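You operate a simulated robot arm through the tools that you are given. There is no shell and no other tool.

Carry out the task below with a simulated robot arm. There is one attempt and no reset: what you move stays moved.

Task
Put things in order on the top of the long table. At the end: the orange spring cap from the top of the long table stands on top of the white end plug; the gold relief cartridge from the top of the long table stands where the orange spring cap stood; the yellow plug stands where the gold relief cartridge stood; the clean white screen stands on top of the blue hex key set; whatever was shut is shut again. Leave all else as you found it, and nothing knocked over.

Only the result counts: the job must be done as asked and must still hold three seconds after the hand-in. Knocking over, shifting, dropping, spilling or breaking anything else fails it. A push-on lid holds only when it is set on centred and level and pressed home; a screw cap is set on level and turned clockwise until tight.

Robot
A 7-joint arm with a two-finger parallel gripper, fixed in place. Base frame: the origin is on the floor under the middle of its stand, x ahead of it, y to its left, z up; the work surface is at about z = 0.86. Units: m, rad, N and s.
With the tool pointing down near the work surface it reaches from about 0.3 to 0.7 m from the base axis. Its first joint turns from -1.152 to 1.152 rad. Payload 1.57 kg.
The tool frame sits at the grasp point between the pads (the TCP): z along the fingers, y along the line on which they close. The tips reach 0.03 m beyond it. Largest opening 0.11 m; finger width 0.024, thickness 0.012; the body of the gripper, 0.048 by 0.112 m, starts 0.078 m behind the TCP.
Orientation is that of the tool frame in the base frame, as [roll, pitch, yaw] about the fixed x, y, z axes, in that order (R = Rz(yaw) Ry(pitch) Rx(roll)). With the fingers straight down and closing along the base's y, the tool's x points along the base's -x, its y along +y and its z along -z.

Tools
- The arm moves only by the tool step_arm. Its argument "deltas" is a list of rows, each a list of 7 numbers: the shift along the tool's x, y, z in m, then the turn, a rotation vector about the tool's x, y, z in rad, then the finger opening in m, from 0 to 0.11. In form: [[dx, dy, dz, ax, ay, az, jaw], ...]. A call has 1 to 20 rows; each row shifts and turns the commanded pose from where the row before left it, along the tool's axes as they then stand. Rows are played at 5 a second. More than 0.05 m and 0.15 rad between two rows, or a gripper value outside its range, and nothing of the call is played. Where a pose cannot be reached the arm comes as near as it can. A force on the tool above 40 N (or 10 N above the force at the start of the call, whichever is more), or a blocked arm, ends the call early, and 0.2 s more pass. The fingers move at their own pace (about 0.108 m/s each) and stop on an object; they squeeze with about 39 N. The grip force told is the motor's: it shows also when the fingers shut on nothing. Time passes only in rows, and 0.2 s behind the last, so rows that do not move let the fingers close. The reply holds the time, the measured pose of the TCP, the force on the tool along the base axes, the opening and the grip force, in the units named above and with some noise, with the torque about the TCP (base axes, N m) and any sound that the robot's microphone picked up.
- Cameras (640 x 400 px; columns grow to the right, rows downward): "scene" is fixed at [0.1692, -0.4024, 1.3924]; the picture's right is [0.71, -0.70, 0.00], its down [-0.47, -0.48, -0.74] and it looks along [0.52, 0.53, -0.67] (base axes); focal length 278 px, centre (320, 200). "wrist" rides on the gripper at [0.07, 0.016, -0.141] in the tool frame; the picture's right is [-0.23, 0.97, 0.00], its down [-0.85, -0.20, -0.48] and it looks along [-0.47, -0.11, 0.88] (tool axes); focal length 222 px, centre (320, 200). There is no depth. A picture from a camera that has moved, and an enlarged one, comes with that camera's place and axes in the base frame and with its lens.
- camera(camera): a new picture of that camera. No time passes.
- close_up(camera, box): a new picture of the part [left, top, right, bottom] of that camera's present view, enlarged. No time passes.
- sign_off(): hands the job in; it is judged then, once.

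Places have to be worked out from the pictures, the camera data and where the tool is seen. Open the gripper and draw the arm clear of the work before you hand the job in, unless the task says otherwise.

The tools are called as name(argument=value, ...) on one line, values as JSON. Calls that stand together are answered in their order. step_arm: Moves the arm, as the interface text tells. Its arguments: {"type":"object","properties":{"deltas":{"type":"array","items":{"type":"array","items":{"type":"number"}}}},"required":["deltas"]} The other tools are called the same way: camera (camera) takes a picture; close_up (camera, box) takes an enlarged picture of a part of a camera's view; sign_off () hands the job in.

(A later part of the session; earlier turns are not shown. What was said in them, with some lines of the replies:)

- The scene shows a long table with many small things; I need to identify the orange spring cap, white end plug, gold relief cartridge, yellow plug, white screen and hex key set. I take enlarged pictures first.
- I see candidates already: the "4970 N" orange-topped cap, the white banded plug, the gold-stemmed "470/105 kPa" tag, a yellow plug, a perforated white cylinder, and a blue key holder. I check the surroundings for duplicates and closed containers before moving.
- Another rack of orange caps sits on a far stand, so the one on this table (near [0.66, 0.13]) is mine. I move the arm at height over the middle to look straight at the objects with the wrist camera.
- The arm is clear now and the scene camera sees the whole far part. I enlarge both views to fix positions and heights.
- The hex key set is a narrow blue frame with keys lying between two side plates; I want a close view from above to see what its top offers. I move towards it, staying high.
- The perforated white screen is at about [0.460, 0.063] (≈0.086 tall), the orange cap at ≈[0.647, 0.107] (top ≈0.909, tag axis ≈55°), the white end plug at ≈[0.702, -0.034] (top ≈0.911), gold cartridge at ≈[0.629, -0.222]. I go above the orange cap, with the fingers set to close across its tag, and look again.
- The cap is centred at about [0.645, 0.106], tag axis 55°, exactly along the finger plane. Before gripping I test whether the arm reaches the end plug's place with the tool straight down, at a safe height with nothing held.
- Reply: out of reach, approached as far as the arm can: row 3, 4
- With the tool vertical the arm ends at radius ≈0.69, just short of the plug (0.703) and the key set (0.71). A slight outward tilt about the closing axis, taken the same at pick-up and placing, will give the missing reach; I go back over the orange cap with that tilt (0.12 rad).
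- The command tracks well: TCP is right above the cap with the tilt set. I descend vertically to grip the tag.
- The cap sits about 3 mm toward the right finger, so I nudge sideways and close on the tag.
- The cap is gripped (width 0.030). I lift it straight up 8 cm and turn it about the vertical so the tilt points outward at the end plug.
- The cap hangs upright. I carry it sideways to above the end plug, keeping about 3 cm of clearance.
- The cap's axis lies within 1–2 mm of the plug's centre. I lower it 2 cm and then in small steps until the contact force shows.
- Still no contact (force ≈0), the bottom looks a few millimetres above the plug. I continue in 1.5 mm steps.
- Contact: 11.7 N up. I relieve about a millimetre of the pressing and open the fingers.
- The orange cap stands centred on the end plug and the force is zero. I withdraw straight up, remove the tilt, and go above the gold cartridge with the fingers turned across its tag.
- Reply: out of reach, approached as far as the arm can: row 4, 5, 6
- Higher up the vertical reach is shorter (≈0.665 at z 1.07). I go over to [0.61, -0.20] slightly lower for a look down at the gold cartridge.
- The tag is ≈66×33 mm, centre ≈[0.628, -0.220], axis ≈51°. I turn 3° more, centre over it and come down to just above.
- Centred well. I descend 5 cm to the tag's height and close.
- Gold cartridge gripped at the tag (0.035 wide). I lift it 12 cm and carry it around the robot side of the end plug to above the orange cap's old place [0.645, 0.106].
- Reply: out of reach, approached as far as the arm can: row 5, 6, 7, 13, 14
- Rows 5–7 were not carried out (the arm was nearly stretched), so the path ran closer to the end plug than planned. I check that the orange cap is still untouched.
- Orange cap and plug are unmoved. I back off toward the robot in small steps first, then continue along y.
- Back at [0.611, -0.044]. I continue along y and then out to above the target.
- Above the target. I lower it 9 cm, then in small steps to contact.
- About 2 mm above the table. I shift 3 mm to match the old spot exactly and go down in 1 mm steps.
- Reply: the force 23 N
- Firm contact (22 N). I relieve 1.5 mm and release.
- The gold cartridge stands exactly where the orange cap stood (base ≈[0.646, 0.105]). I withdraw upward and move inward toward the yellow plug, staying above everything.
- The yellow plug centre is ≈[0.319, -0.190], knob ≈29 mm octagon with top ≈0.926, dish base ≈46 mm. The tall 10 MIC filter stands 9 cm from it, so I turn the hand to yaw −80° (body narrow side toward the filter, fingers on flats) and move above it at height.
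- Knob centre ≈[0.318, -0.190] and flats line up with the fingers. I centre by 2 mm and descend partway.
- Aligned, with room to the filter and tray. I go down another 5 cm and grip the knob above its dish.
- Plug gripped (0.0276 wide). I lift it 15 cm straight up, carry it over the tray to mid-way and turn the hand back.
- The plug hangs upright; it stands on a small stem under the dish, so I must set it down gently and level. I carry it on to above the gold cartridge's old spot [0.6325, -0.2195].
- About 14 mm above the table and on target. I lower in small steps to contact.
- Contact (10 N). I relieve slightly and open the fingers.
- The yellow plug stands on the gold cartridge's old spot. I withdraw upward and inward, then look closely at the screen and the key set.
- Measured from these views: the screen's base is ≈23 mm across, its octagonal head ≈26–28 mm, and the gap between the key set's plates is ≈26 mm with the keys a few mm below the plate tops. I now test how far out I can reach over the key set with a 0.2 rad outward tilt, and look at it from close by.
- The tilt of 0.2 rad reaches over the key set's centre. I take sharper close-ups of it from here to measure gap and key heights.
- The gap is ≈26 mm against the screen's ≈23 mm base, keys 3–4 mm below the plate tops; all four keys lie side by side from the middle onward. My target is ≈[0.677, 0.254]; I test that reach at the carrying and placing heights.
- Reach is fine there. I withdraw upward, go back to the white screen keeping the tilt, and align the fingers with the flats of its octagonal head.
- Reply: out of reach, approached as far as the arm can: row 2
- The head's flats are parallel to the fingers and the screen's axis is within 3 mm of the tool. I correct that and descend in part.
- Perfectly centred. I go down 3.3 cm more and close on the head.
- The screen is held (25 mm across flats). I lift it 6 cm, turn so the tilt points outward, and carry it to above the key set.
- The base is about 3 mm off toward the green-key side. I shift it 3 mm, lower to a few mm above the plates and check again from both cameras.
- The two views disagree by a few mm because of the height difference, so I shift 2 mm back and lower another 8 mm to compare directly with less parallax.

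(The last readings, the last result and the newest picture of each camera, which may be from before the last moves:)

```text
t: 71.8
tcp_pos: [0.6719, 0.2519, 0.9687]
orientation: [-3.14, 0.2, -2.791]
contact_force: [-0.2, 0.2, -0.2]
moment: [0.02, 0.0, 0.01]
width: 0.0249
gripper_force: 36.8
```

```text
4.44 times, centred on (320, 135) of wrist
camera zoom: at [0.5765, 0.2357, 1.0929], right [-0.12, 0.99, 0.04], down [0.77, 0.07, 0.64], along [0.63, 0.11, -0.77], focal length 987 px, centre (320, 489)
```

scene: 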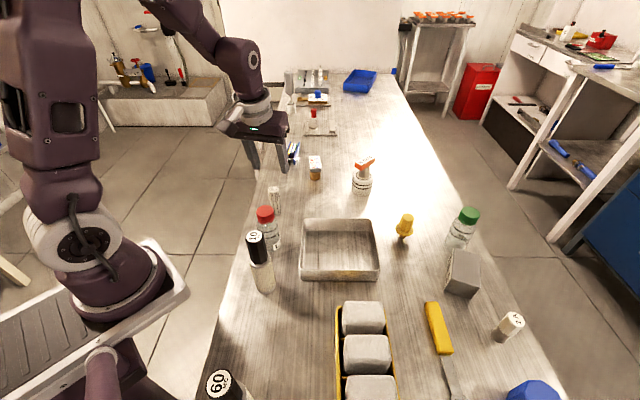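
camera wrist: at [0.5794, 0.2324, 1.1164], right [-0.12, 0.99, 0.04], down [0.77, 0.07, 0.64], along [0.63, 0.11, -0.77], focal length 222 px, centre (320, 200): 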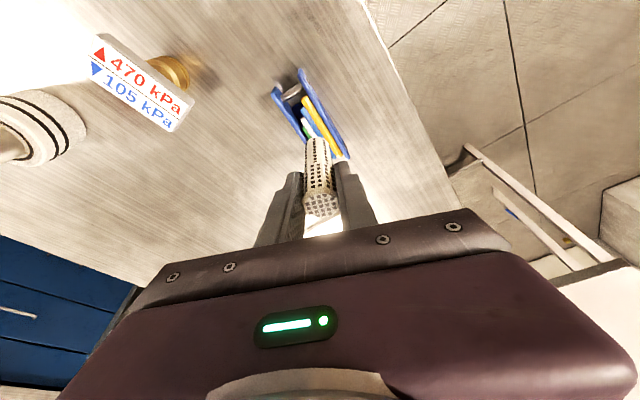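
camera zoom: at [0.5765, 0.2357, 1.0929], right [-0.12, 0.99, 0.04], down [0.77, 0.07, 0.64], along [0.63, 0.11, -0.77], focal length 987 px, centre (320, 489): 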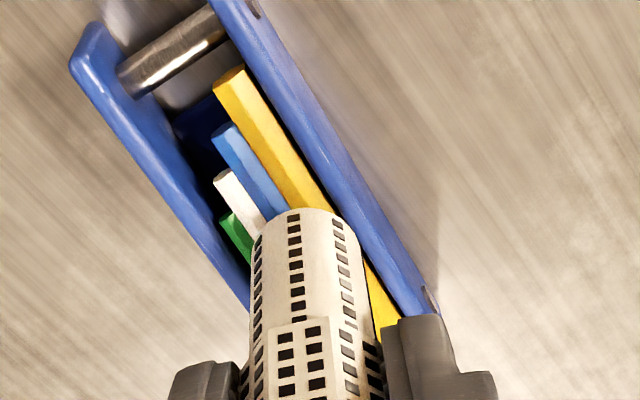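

Now both views agree: the base is ≈3.5 mm too far toward the yellow-key plate. I shift it toward the green side and look again.

step_arm(deltas=[[-0.001, -0.0033, 0.0002, 0, 0, 0, 0.0], [0, 0, 0, 0, 0, 0, 0.0], [0, 0, 0, 0, 0, 0, 0.0]])

close_up(camera="scene", box=[280, 135, 310, 165])

close_up(camera="wrist", box=[280, 90, 360, 180])

```text
t: 72.6
tcp_pos: [0.6751, 0.2494, 0.9672]
orientation: [-3.141, 0.201, -2.791]
contact_force: [0.4, 0.3, -0.4]
moment: [-0.04, -0.03, -0.02]
width: 0.0248
gripper_force: 36.3
```

```text
13.33 times, centred on (295, 150) of scene
camera zoom: at [0.1692, -0.4024, 1.3924], right [0.71, -0.7, 0.0], down [-0.47, -0.48, -0.74], along [0.52, 0.53, -0.67], focal length 3703 px, centre (653, 867)
```

zoom: 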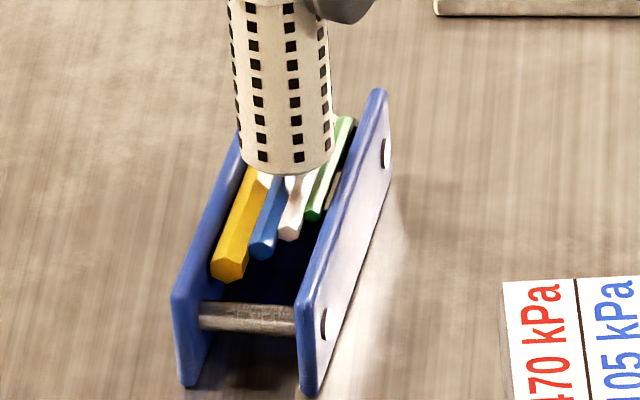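

```text
4.44 times, centred on (320, 135) of wrist
camera zoom: at [0.579, 0.2325, 1.0923], right [-0.12, 0.99, 0.04], down [0.77, 0.07, 0.64], along [0.63, 0.11, -0.77], focal length 987 px, centre (320, 489)
```

zoom: 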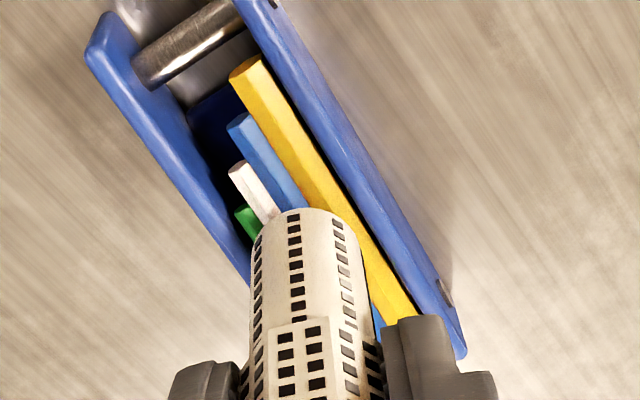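

Centred within about a millimetre now. I lower in small steps, watching the force.

step_arm(deltas=[[0.0004, 0.0004, 0.002, 0, 0, 0, 0.0], [0.0004, 0, 0.002, 0, 0, 0, 0.0], [0, 0, 0, 0, 0, 0, 0.0]])

close_up(camera="scene", box=[280, 135, 310, 165])

close_up(camera="wrist", box=[280, 90, 360, 180])

```text
t: 73.4
tcp_pos: [0.6748, 0.2508, 0.9631]
orientation: [3.141, 0.202, -2.791]
contact_force: [0.2, 0.5, -0.4]
moment: [-0.01, -0.04, 0.0]
width: 0.025
gripper_force: 36.1
```

```text
13.33 times, centred on (295, 150) of scene
camera zoom: at [0.1692, -0.4024, 1.3924], right [0.71, -0.7, 0.0], down [-0.47, -0.48, -0.74], along [0.52, 0.53, -0.67], focal length 3703 px, centre (653, 867)
```

zoom: 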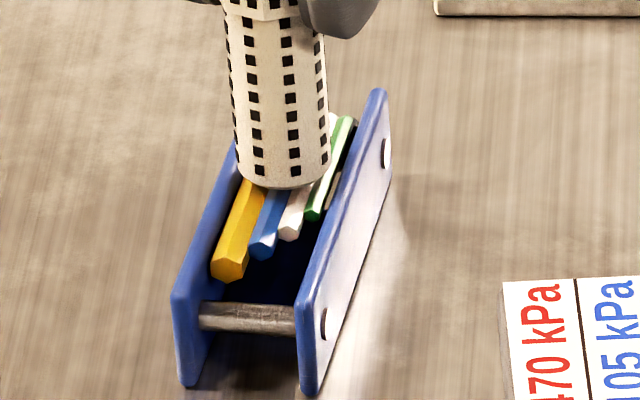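

```text
4.44 times, centred on (320, 135) of wrist
camera zoom: at [0.5785, 0.2337, 1.088], right [-0.12, 0.99, 0.04], down [0.77, 0.07, 0.64], along [0.63, 0.11, -0.77], focal length 987 px, centre (320, 489)
```

zoom: 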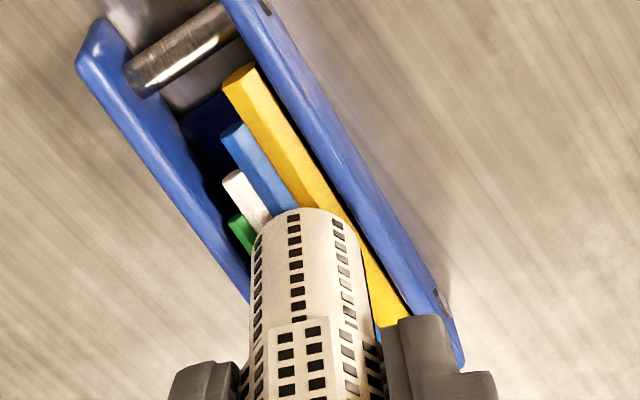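

No contact yet; the base is about at plate level, ≈0.8 mm toward yellow. I correct and continue down in 1.5 mm steps.

step_arm(deltas=[[-0.0003, -0.0008, 0, 0, 0, 0, 0.0], [0.0003, 0, 0.0015, 0, 0, 0, 0.0], [0.0003, 0, 0.0015, 0, 0, 0, 0.0], [0, 0, 0, 0, 0, 0, 0.0]])

close_up(camera="scene", box=[280, 135, 310, 165])

close_up(camera="wrist", box=[280, 90, 360, 180])

```text
t: 74.4
tcp_pos: [0.6757, 0.2495, 0.9605]
orientation: [3.141, 0.2, -2.79]
contact_force: [-0.6, 0.8, 2.4]
moment: [0.07, 0.03, -0.02]
width: 0.0249
gripper_force: 36.8
```

```text
13.33 times, centred on (295, 150) of scene
camera zoom: at [0.1691, -0.4024, 1.3924], right [0.71, -0.7, 0.0], down [-0.47, -0.48, -0.74], along [0.52, 0.53, -0.67], focal length 3703 px, centre (653, 867)
```

zoom: 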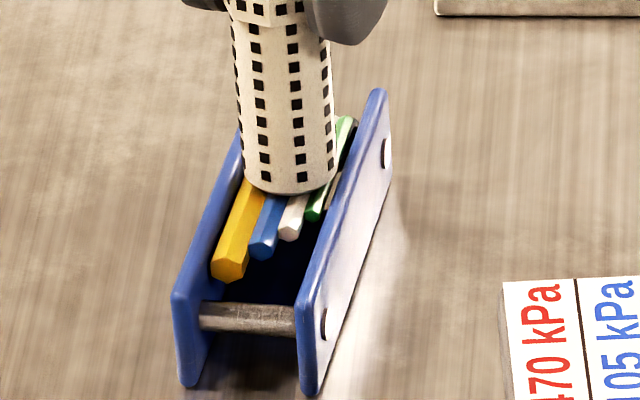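

```text
4.44 times, centred on (320, 135) of wrist
camera zoom: at [0.5794, 0.2326, 1.0862], right [-0.12, 0.99, 0.04], down [0.77, 0.07, 0.64], along [0.63, 0.11, -0.77], focal length 987 px, centre (320, 489)
```

zoom: 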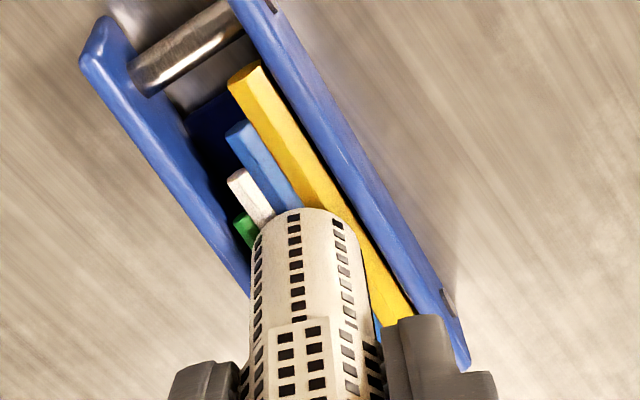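

A first light touch (≈2.5 N) at TCP 0.9605. I press 1 mm further to see whether it is firm support.

step_arm(deltas=[[0.0001, 0, 0.0007, 0, 0, 0, 0.0], [0.0001, 0, 0.0005, 0, 0, 0, 0.0], [0, 0, 0, 0, 0, 0, 0.0]])

close_up(camera="scene", box=[280, 135, 310, 165])

close_up(camera="scene", box=[285, 145, 301, 161])

```text
t: 75.2
tcp_pos: [0.6759, 0.2492, 0.9617]
orientation: [-3.141, 0.201, -2.791]
contact_force: [-4.4, 0.8, 19.8]
moment: [0.01, 0.24, 0.01]
width: 0.0245
gripper_force: 36.4
```

```text
13.33 times, centred on (295, 150) of scene
camera zoom: at [0.1686, -0.4025, 1.3924], right [0.71, -0.7, 0.0], down [-0.47, -0.48, -0.74], along [0.52, 0.53, -0.67], focal length 3703 px, centre (653, 867)
```

zoom: 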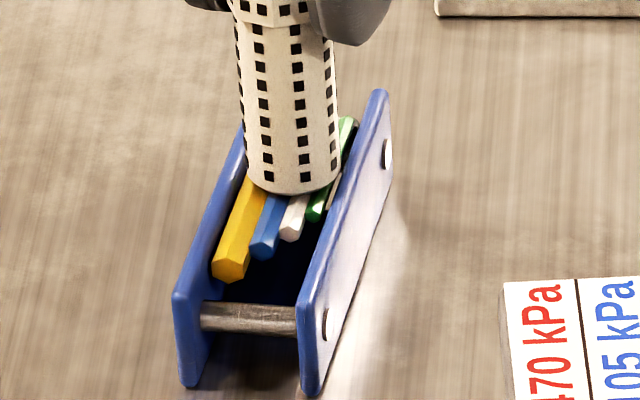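

```text
16.00 times, centred on (293, 153) of scene
camera zoom: at [0.1686, -0.4025, 1.3924], right [0.71, -0.7, 0.0], down [-0.47, -0.48, -0.74], along [0.52, 0.53, -0.67], focal length 4444 px, centre (752, 952)
```

zoom: 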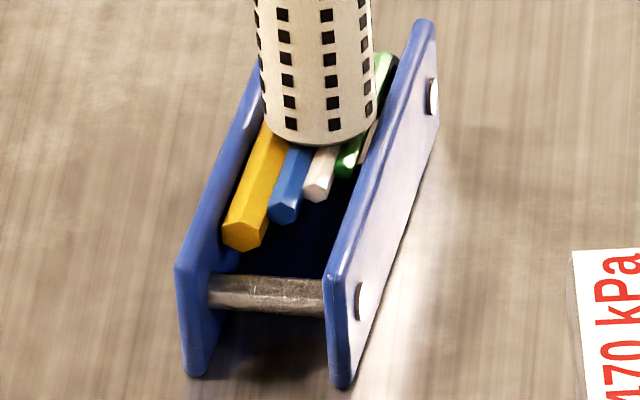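

Firm support (≈20 N), with the base sitting between the plates on the keys. I relieve the pressure to a light touch before releasing.

step_arm(deltas=[[-0.0002, 0, -0.0009, 0, 0, 0, 0.0], [0, 0, 0, 0, 0, 0, 0.0], [0, 0, 0, 0, 0, 0, 0.0]])

close_up(camera="wrist", box=[280, 90, 360, 180])

close_up(camera="scene", box=[285, 145, 301, 161])

```text
t: 76.0
tcp_pos: [0.6744, 0.2482, 0.9614]
orientation: [-3.141, 0.203, -2.791]
contact_force: [4.5, 2.5, 15.4]
moment: [0.24, -0.38, 0.04]
width: 0.0249
gripper_force: 36.3
```

```text
4.44 times, centred on (320, 135) of wrist
camera zoom: at [0.5794, 0.2321, 1.0858], right [-0.12, 0.99, 0.04], down [0.77, 0.07, 0.64], along [0.63, 0.11, -0.77], focal length 987 px, centre (320, 489)
```

zoom: 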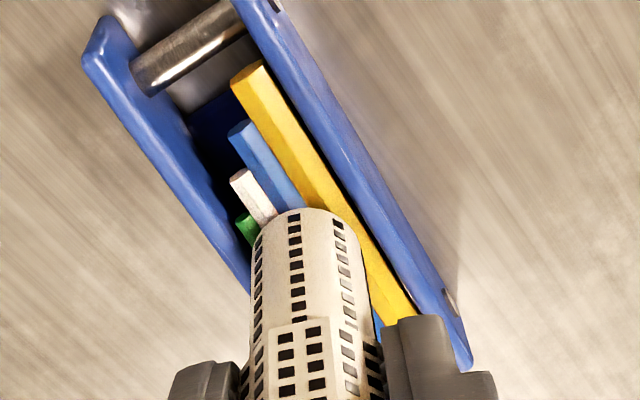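

```text
16.00 times, centred on (293, 153) of scene
camera zoom: at [0.1689, -0.4024, 1.3924], right [0.71, -0.7, 0.0], down [-0.47, -0.48, -0.74], along [0.52, 0.53, -0.67], focal length 4444 px, centre (752, 952)
```

zoom: 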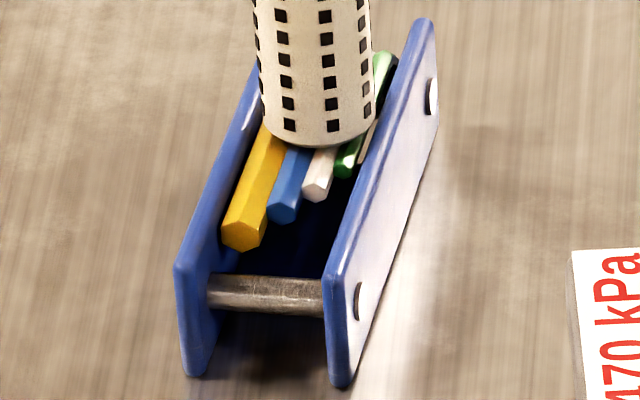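

step_arm(deltas=[[-0.0002, 0, -0.0008, 0, 0, 0, 0.0], [0, 0, 0, 0, 0, 0, 0.0], [0, 0, 0, 0, 0, 0, 0.0]])

close_up(camera="scene", box=[285, 145, 301, 161])

```text
t: 76.8
tcp_pos: [0.6749, 0.2489, 0.9621]
orientation: [-3.141, 0.199, -2.79]
contact_force: [1.6, 0.5, 10.7]
moment: [0.05, -0.13, 0.01]
width: 0.0249
gripper_force: 36.1
```

```text
16.00 times, centred on (293, 153) of scene
camera zoom: at [0.1689, -0.4024, 1.3924], right [0.71, -0.7, 0.0], down [-0.47, -0.48, -0.74], along [0.52, 0.53, -0.67], focal length 4444 px, centre (752, 952)
```

zoom: 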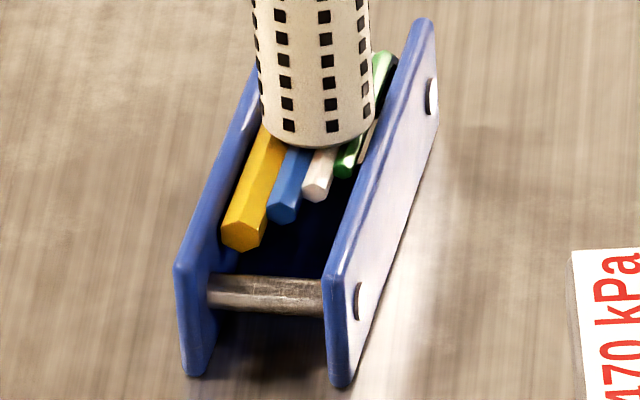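

Force is down to ≈10 N with almost no moment. I relieve a bit more and open the fingers slowly, just a little at first.

step_arm(deltas=[[-0.0001, 0, -0.0007, 0, 0, 0, 0.0], [0, 0, 0, 0, 0, 0, 0.0], [0, 0, 0, 0, 0, 0, 0.028], [0, 0, 0, 0, 0, 0, 0.03], [0, 0, 0, 0, 0, 0, 0.03]])

close_up(camera="scene", box=[275, 120, 315, 170])

close_up(camera="wrist", box=[260, 90, 380, 220])

```text
t: 78.0
tcp_pos: [0.6767, 0.2494, 0.9613]
orientation: [3.14, 0.201, -2.791]
contact_force: [-0.1, 0.6, -0.1]
moment: [0.0, -0.04, -0.01]
width: 0.0299
gripper_force: 0.1
```

```text
8.00 times, centred on (295, 145) of scene
camera zoom: at [0.1692, -0.4024, 1.3924], right [0.71, -0.7, 0.0], down [-0.47, -0.48, -0.74], along [0.52, 0.53, -0.67], focal length 2222 px, centre (520, 640)
```

zoom: 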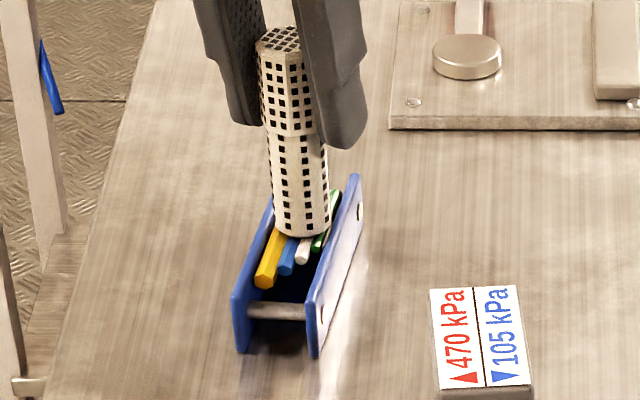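

```text
3.08 times, centred on (320, 155) of wrist
camera zoom: at [0.5796, 0.2323, 1.0859], right [-0.12, 0.99, 0.04], down [0.77, 0.07, 0.64], along [0.63, 0.11, -0.77], focal length 684 px, centre (320, 338)
```

zoom: 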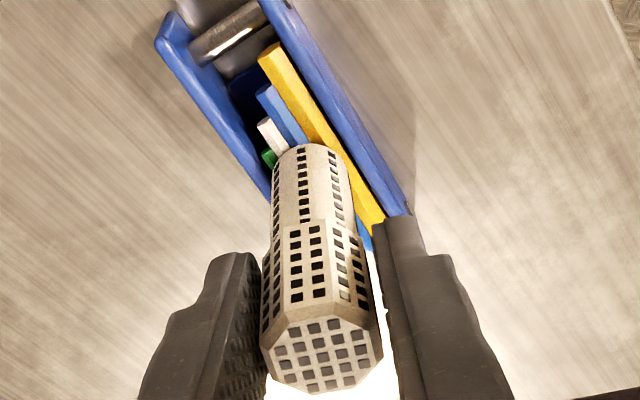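

It stands with the fingers loosened to 30 mm and no force. I open in further small steps and check that it stays.

step_arm(deltas=[[0, 0, 0, 0, 0, 0, 0.033], [0, 0, 0, 0, 0, 0, 0.036], [0, 0, 0, 0, 0, 0, 0.036], [0, 0, 0, 0, 0, 0, 0.036]])

close_up(camera="scene", box=[275, 120, 315, 170])

close_up(camera="wrist", box=[260, 90, 380, 220])

```text
t: 79.0
tcp_pos: [0.6752, 0.248, 0.9607]
orientation: [-3.141, 0.202, -2.791]
contact_force: [0.3, -0.4, 0.4]
moment: [0.0, 0.0, -0.01]
width: 0.036
gripper_force: 0.0
```

```text
8.00 times, centred on (295, 145) of scene
camera zoom: at [0.1692, -0.4024, 1.3924], right [0.71, -0.7, 0.0], down [-0.47, -0.48, -0.74], along [0.52, 0.53, -0.67], focal length 2222 px, centre (520, 640)
```

zoom: 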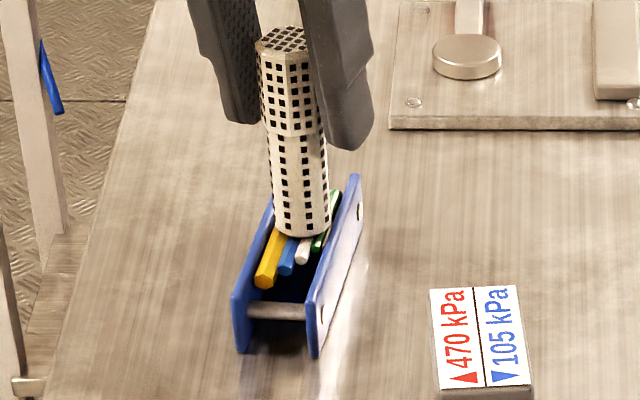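

```text
3.08 times, centred on (320, 155) of wrist
camera zoom: at [0.5797, 0.2323, 1.086], right [-0.12, 0.99, 0.04], down [0.77, 0.07, 0.64], along [0.63, 0.11, -0.77], focal length 684 px, centre (320, 338)
```

zoom: 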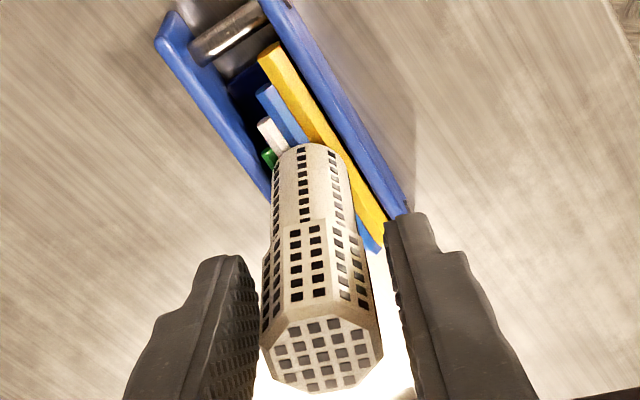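

The screen stands upright on its own, unchanged. I open fully to 70 mm, rise 4 cm and then back off toward the robot along the finger plane.

step_arm(deltas=[[0, 0, 0, 0, 0, 0, 0.05], [0, 0, 0, 0, 0, 0, 0.07], [0, 0, 0, 0, 0, 0, 0.07], [-0.002, 0, -0.0098, 0, 0, 0, 0.07], [-0.004, 0, -0.0196, 0, 0, 0, 0.07], [-0.002, 0, -0.0098, 0, 0, 0, 0.07], [0.0098, 0, -0.002, 0, 0, 0, 0.07], [0.0147, 0, -0.003, 0, 0, 0, 0.07], [0.0196, 0, -0.004, 0, 0, 0, 0.07], [0.0294, 0, -0.006, 0, 0, 0, 0.07], [0.0392, 0, -0.02, 0, 0, 0, 0.07], [0.0392, 0, -0.025, 0, 0, 0, 0.07], [0, 0, 0, 0, 0, 0, 0.07]])

camera(camera="scene")

camera(camera="wrist")

```text
t: 81.8
tcp_pos: [0.5224, 0.1928, 1.0275]
orientation: [-3.14, 0.2, -2.793]
contact_force: [0.1, 0.0, 0.7]
moment: [0.0, -0.01, 0.0]
width: 0.0702
gripper_force: 0.1
```

```text
taken
```

scene: 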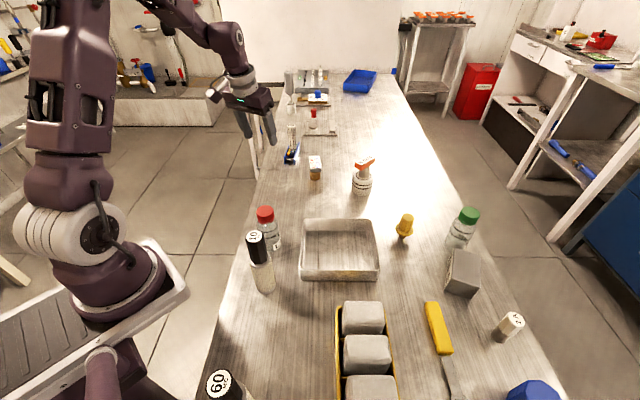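

```text
taken
camera wrist: at [0.4258, 0.1757, 1.1527], right [-0.12, 0.99, 0.04], down [0.77, 0.07, 0.64], along [0.63, 0.11, -0.77], focal length 222 px, centre (320, 200)
```

wrist: 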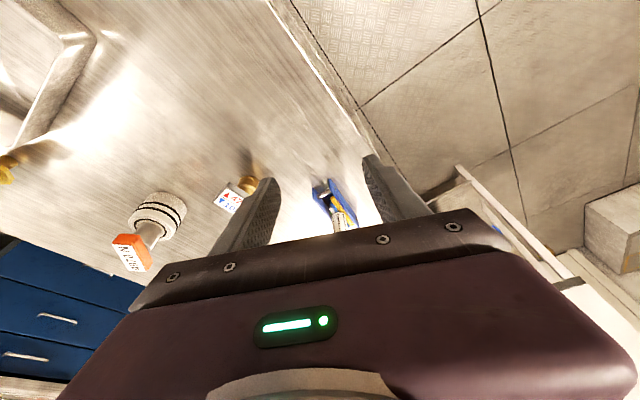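

close_up(camera="scene", box=[270, 110, 390, 200])

close_up(camera="scene", box=[275, 120, 315, 170])

close_up(camera="scene", box=[340, 150, 480, 260])

close_up(camera="scene", box=[220, 190, 400, 330])

```text
4.44 times, centred on (330, 155) of scene
camera zoom: at [0.1691, -0.4024, 1.3924], right [0.71, -0.7, 0.0], down [-0.47, -0.48, -0.74], along [0.52, 0.53, -0.67], focal length 1234 px, centre (276, 400)
```

zoom: 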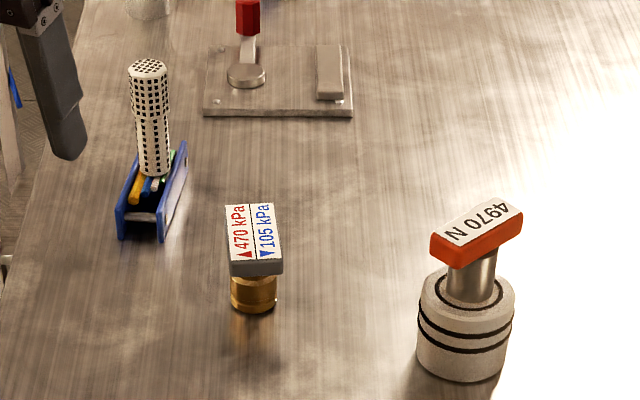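

```text
8.00 times, centred on (295, 145) of scene
camera zoom: at [0.1691, -0.4024, 1.3924], right [0.71, -0.7, 0.0], down [-0.47, -0.48, -0.74], along [0.52, 0.53, -0.67], focal length 2222 px, centre (520, 640)
```

zoom: 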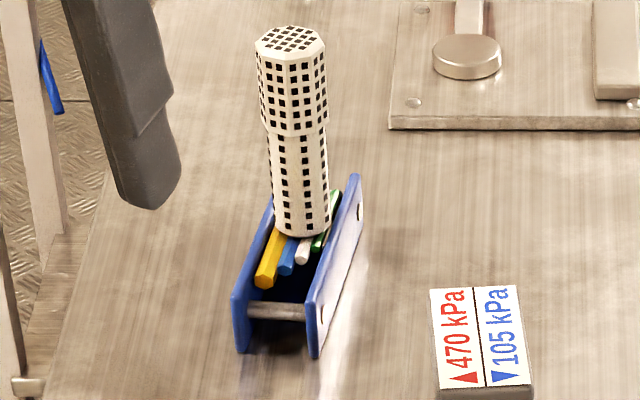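

```text
3.64 times, centred on (410, 205) of scene
camera zoom: at [0.1691, -0.4024, 1.3924], right [0.71, -0.7, 0.0], down [-0.47, -0.48, -0.74], along [0.52, 0.53, -0.67], focal length 1010 px, centre (-7, 182)
```

zoom: 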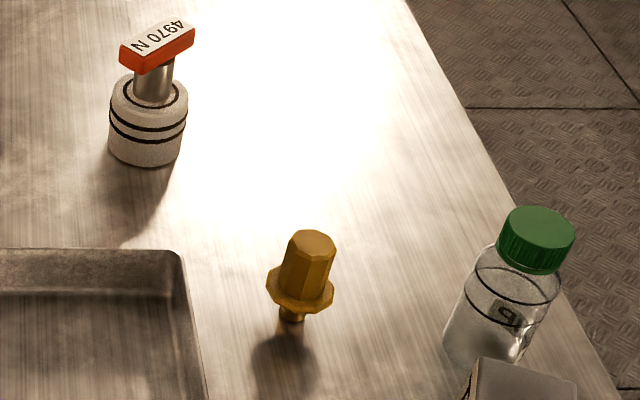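

```text
2.86 times, centred on (310, 260) of scene
camera zoom: at [0.1691, -0.4024, 1.3924], right [0.71, -0.7, 0.0], down [-0.47, -0.48, -0.74], along [0.52, 0.53, -0.67], focal length 794 px, centre (349, 29)
```

zoom: 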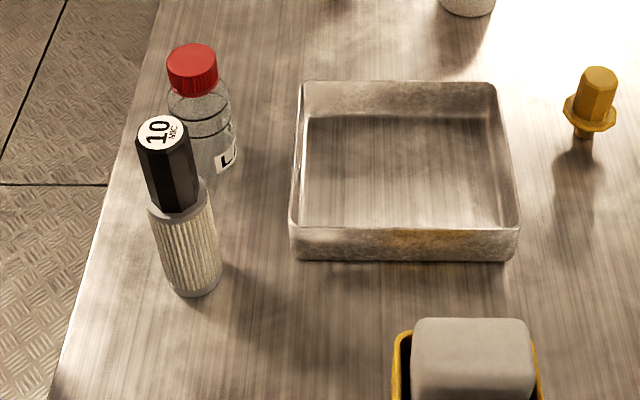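

All four placements look right: screen upright on the key set, gold cartridge in the orange cap's place, orange cap on the end plug, yellow plug in the gold cartridge's place. I raise the arm clear, remove the tilt and open the gripper.

step_arm(deltas=[[-0.006, 0, -0.03, 0, 0, 0, 0.07], [-0.006, 0, -0.03, 0, 0, 0, 0.07], [-0.008, 0, -0.039, 0, 0, 0, 0.09], [0, 0, 0, 0, 0.1, 0, 0.11], [0, 0, 0, 0, 0.1, 0, 0.11], [0.03, 0, -0.01, 0, 0, 0, 0.11], [0.03, 0, -0.01, 0, 0, 0, 0.11], [0.03, 0, -0.01, 0, 0, 0, 0.11], [0, 0, 0, 0, 0, 0, 0.11], [0, 0, 0, 0, 0, 0, 0.11]])

camera(camera="scene")

camera(camera="wrist")

close_up(camera="scene", box=[270, 110, 390, 200])

```text
t: 84.0
tcp_pos: [0.4402, 0.1654, 1.1609]
orientation: [3.14, 0.001, -2.79]
contact_force: [-0.6, -0.2, -0.4]
moment: [0.01, 0.02, 0.02]
width: 0.11
gripper_force: 0.0
```

```text
taken
```

scene: 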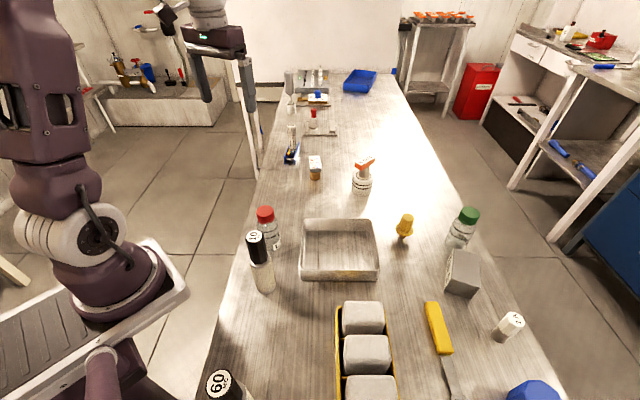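

```text
taken
camera wrist: at [0.3703, 0.1571, 1.3029], right [-0.12, 0.99, 0.0], down [0.87, 0.11, 0.48], along [0.48, 0.06, -0.88], focal length 222 px, centre (320, 200)
```

wrist: 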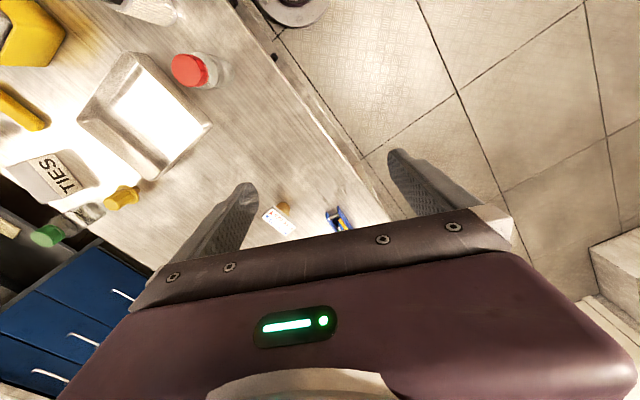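

```text
4.44 times, centred on (330, 155) of scene
camera zoom: at [0.1692, -0.4024, 1.3924], right [0.71, -0.7, 0.0], down [-0.47, -0.48, -0.74], along [0.52, 0.53, -0.67], focal length 1234 px, centre (276, 400)
```

zoom: 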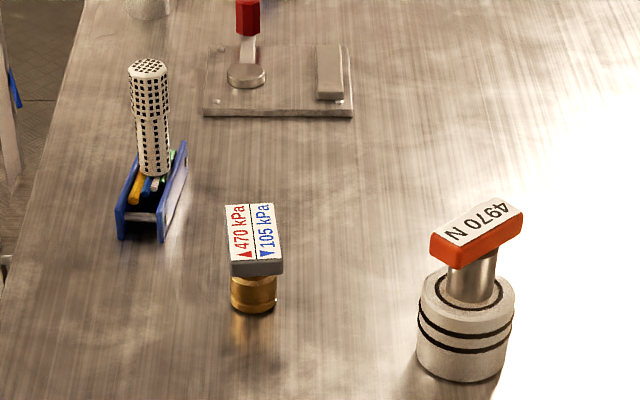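

Everything stands as asked and holds still. Nothing was opened, the arm is clear and the gripper is open, so I hand the job in.

sign_off()

```text
The job is handed in.
```

The job is done and handed in. After the last move I checked the pictures, and everything was standing still with nothing knocked over.

- **Orange spring cap:** it stands centred on top of the white end plug.
- **Gold relief cartridge:** it stands where the orange cap stood, within a few millimetres as far as the pictures show.
- **Yellow plug:** it stands where the gold cartridge stood, also within a few millimetres. It rests on the small stem under its flange, so its footing is narrower than the cartridge's.
- **White screen:** it stands upright on the blue hex key set. Its base is slightly narrower than the gap between the set's two side plates, so it appears to sit between them on the keys rather than on the plate edges.

I saw only one white screen and took it to be the clean one. I opened nothing, so there was nothing to shut again. Partway through, the arm did not carry out three of its moves, and the gold cartridge passed close over the orange cap. I stopped and checked, and nothing had been touched or shifted. The arm is drawn clear with the gripper open.
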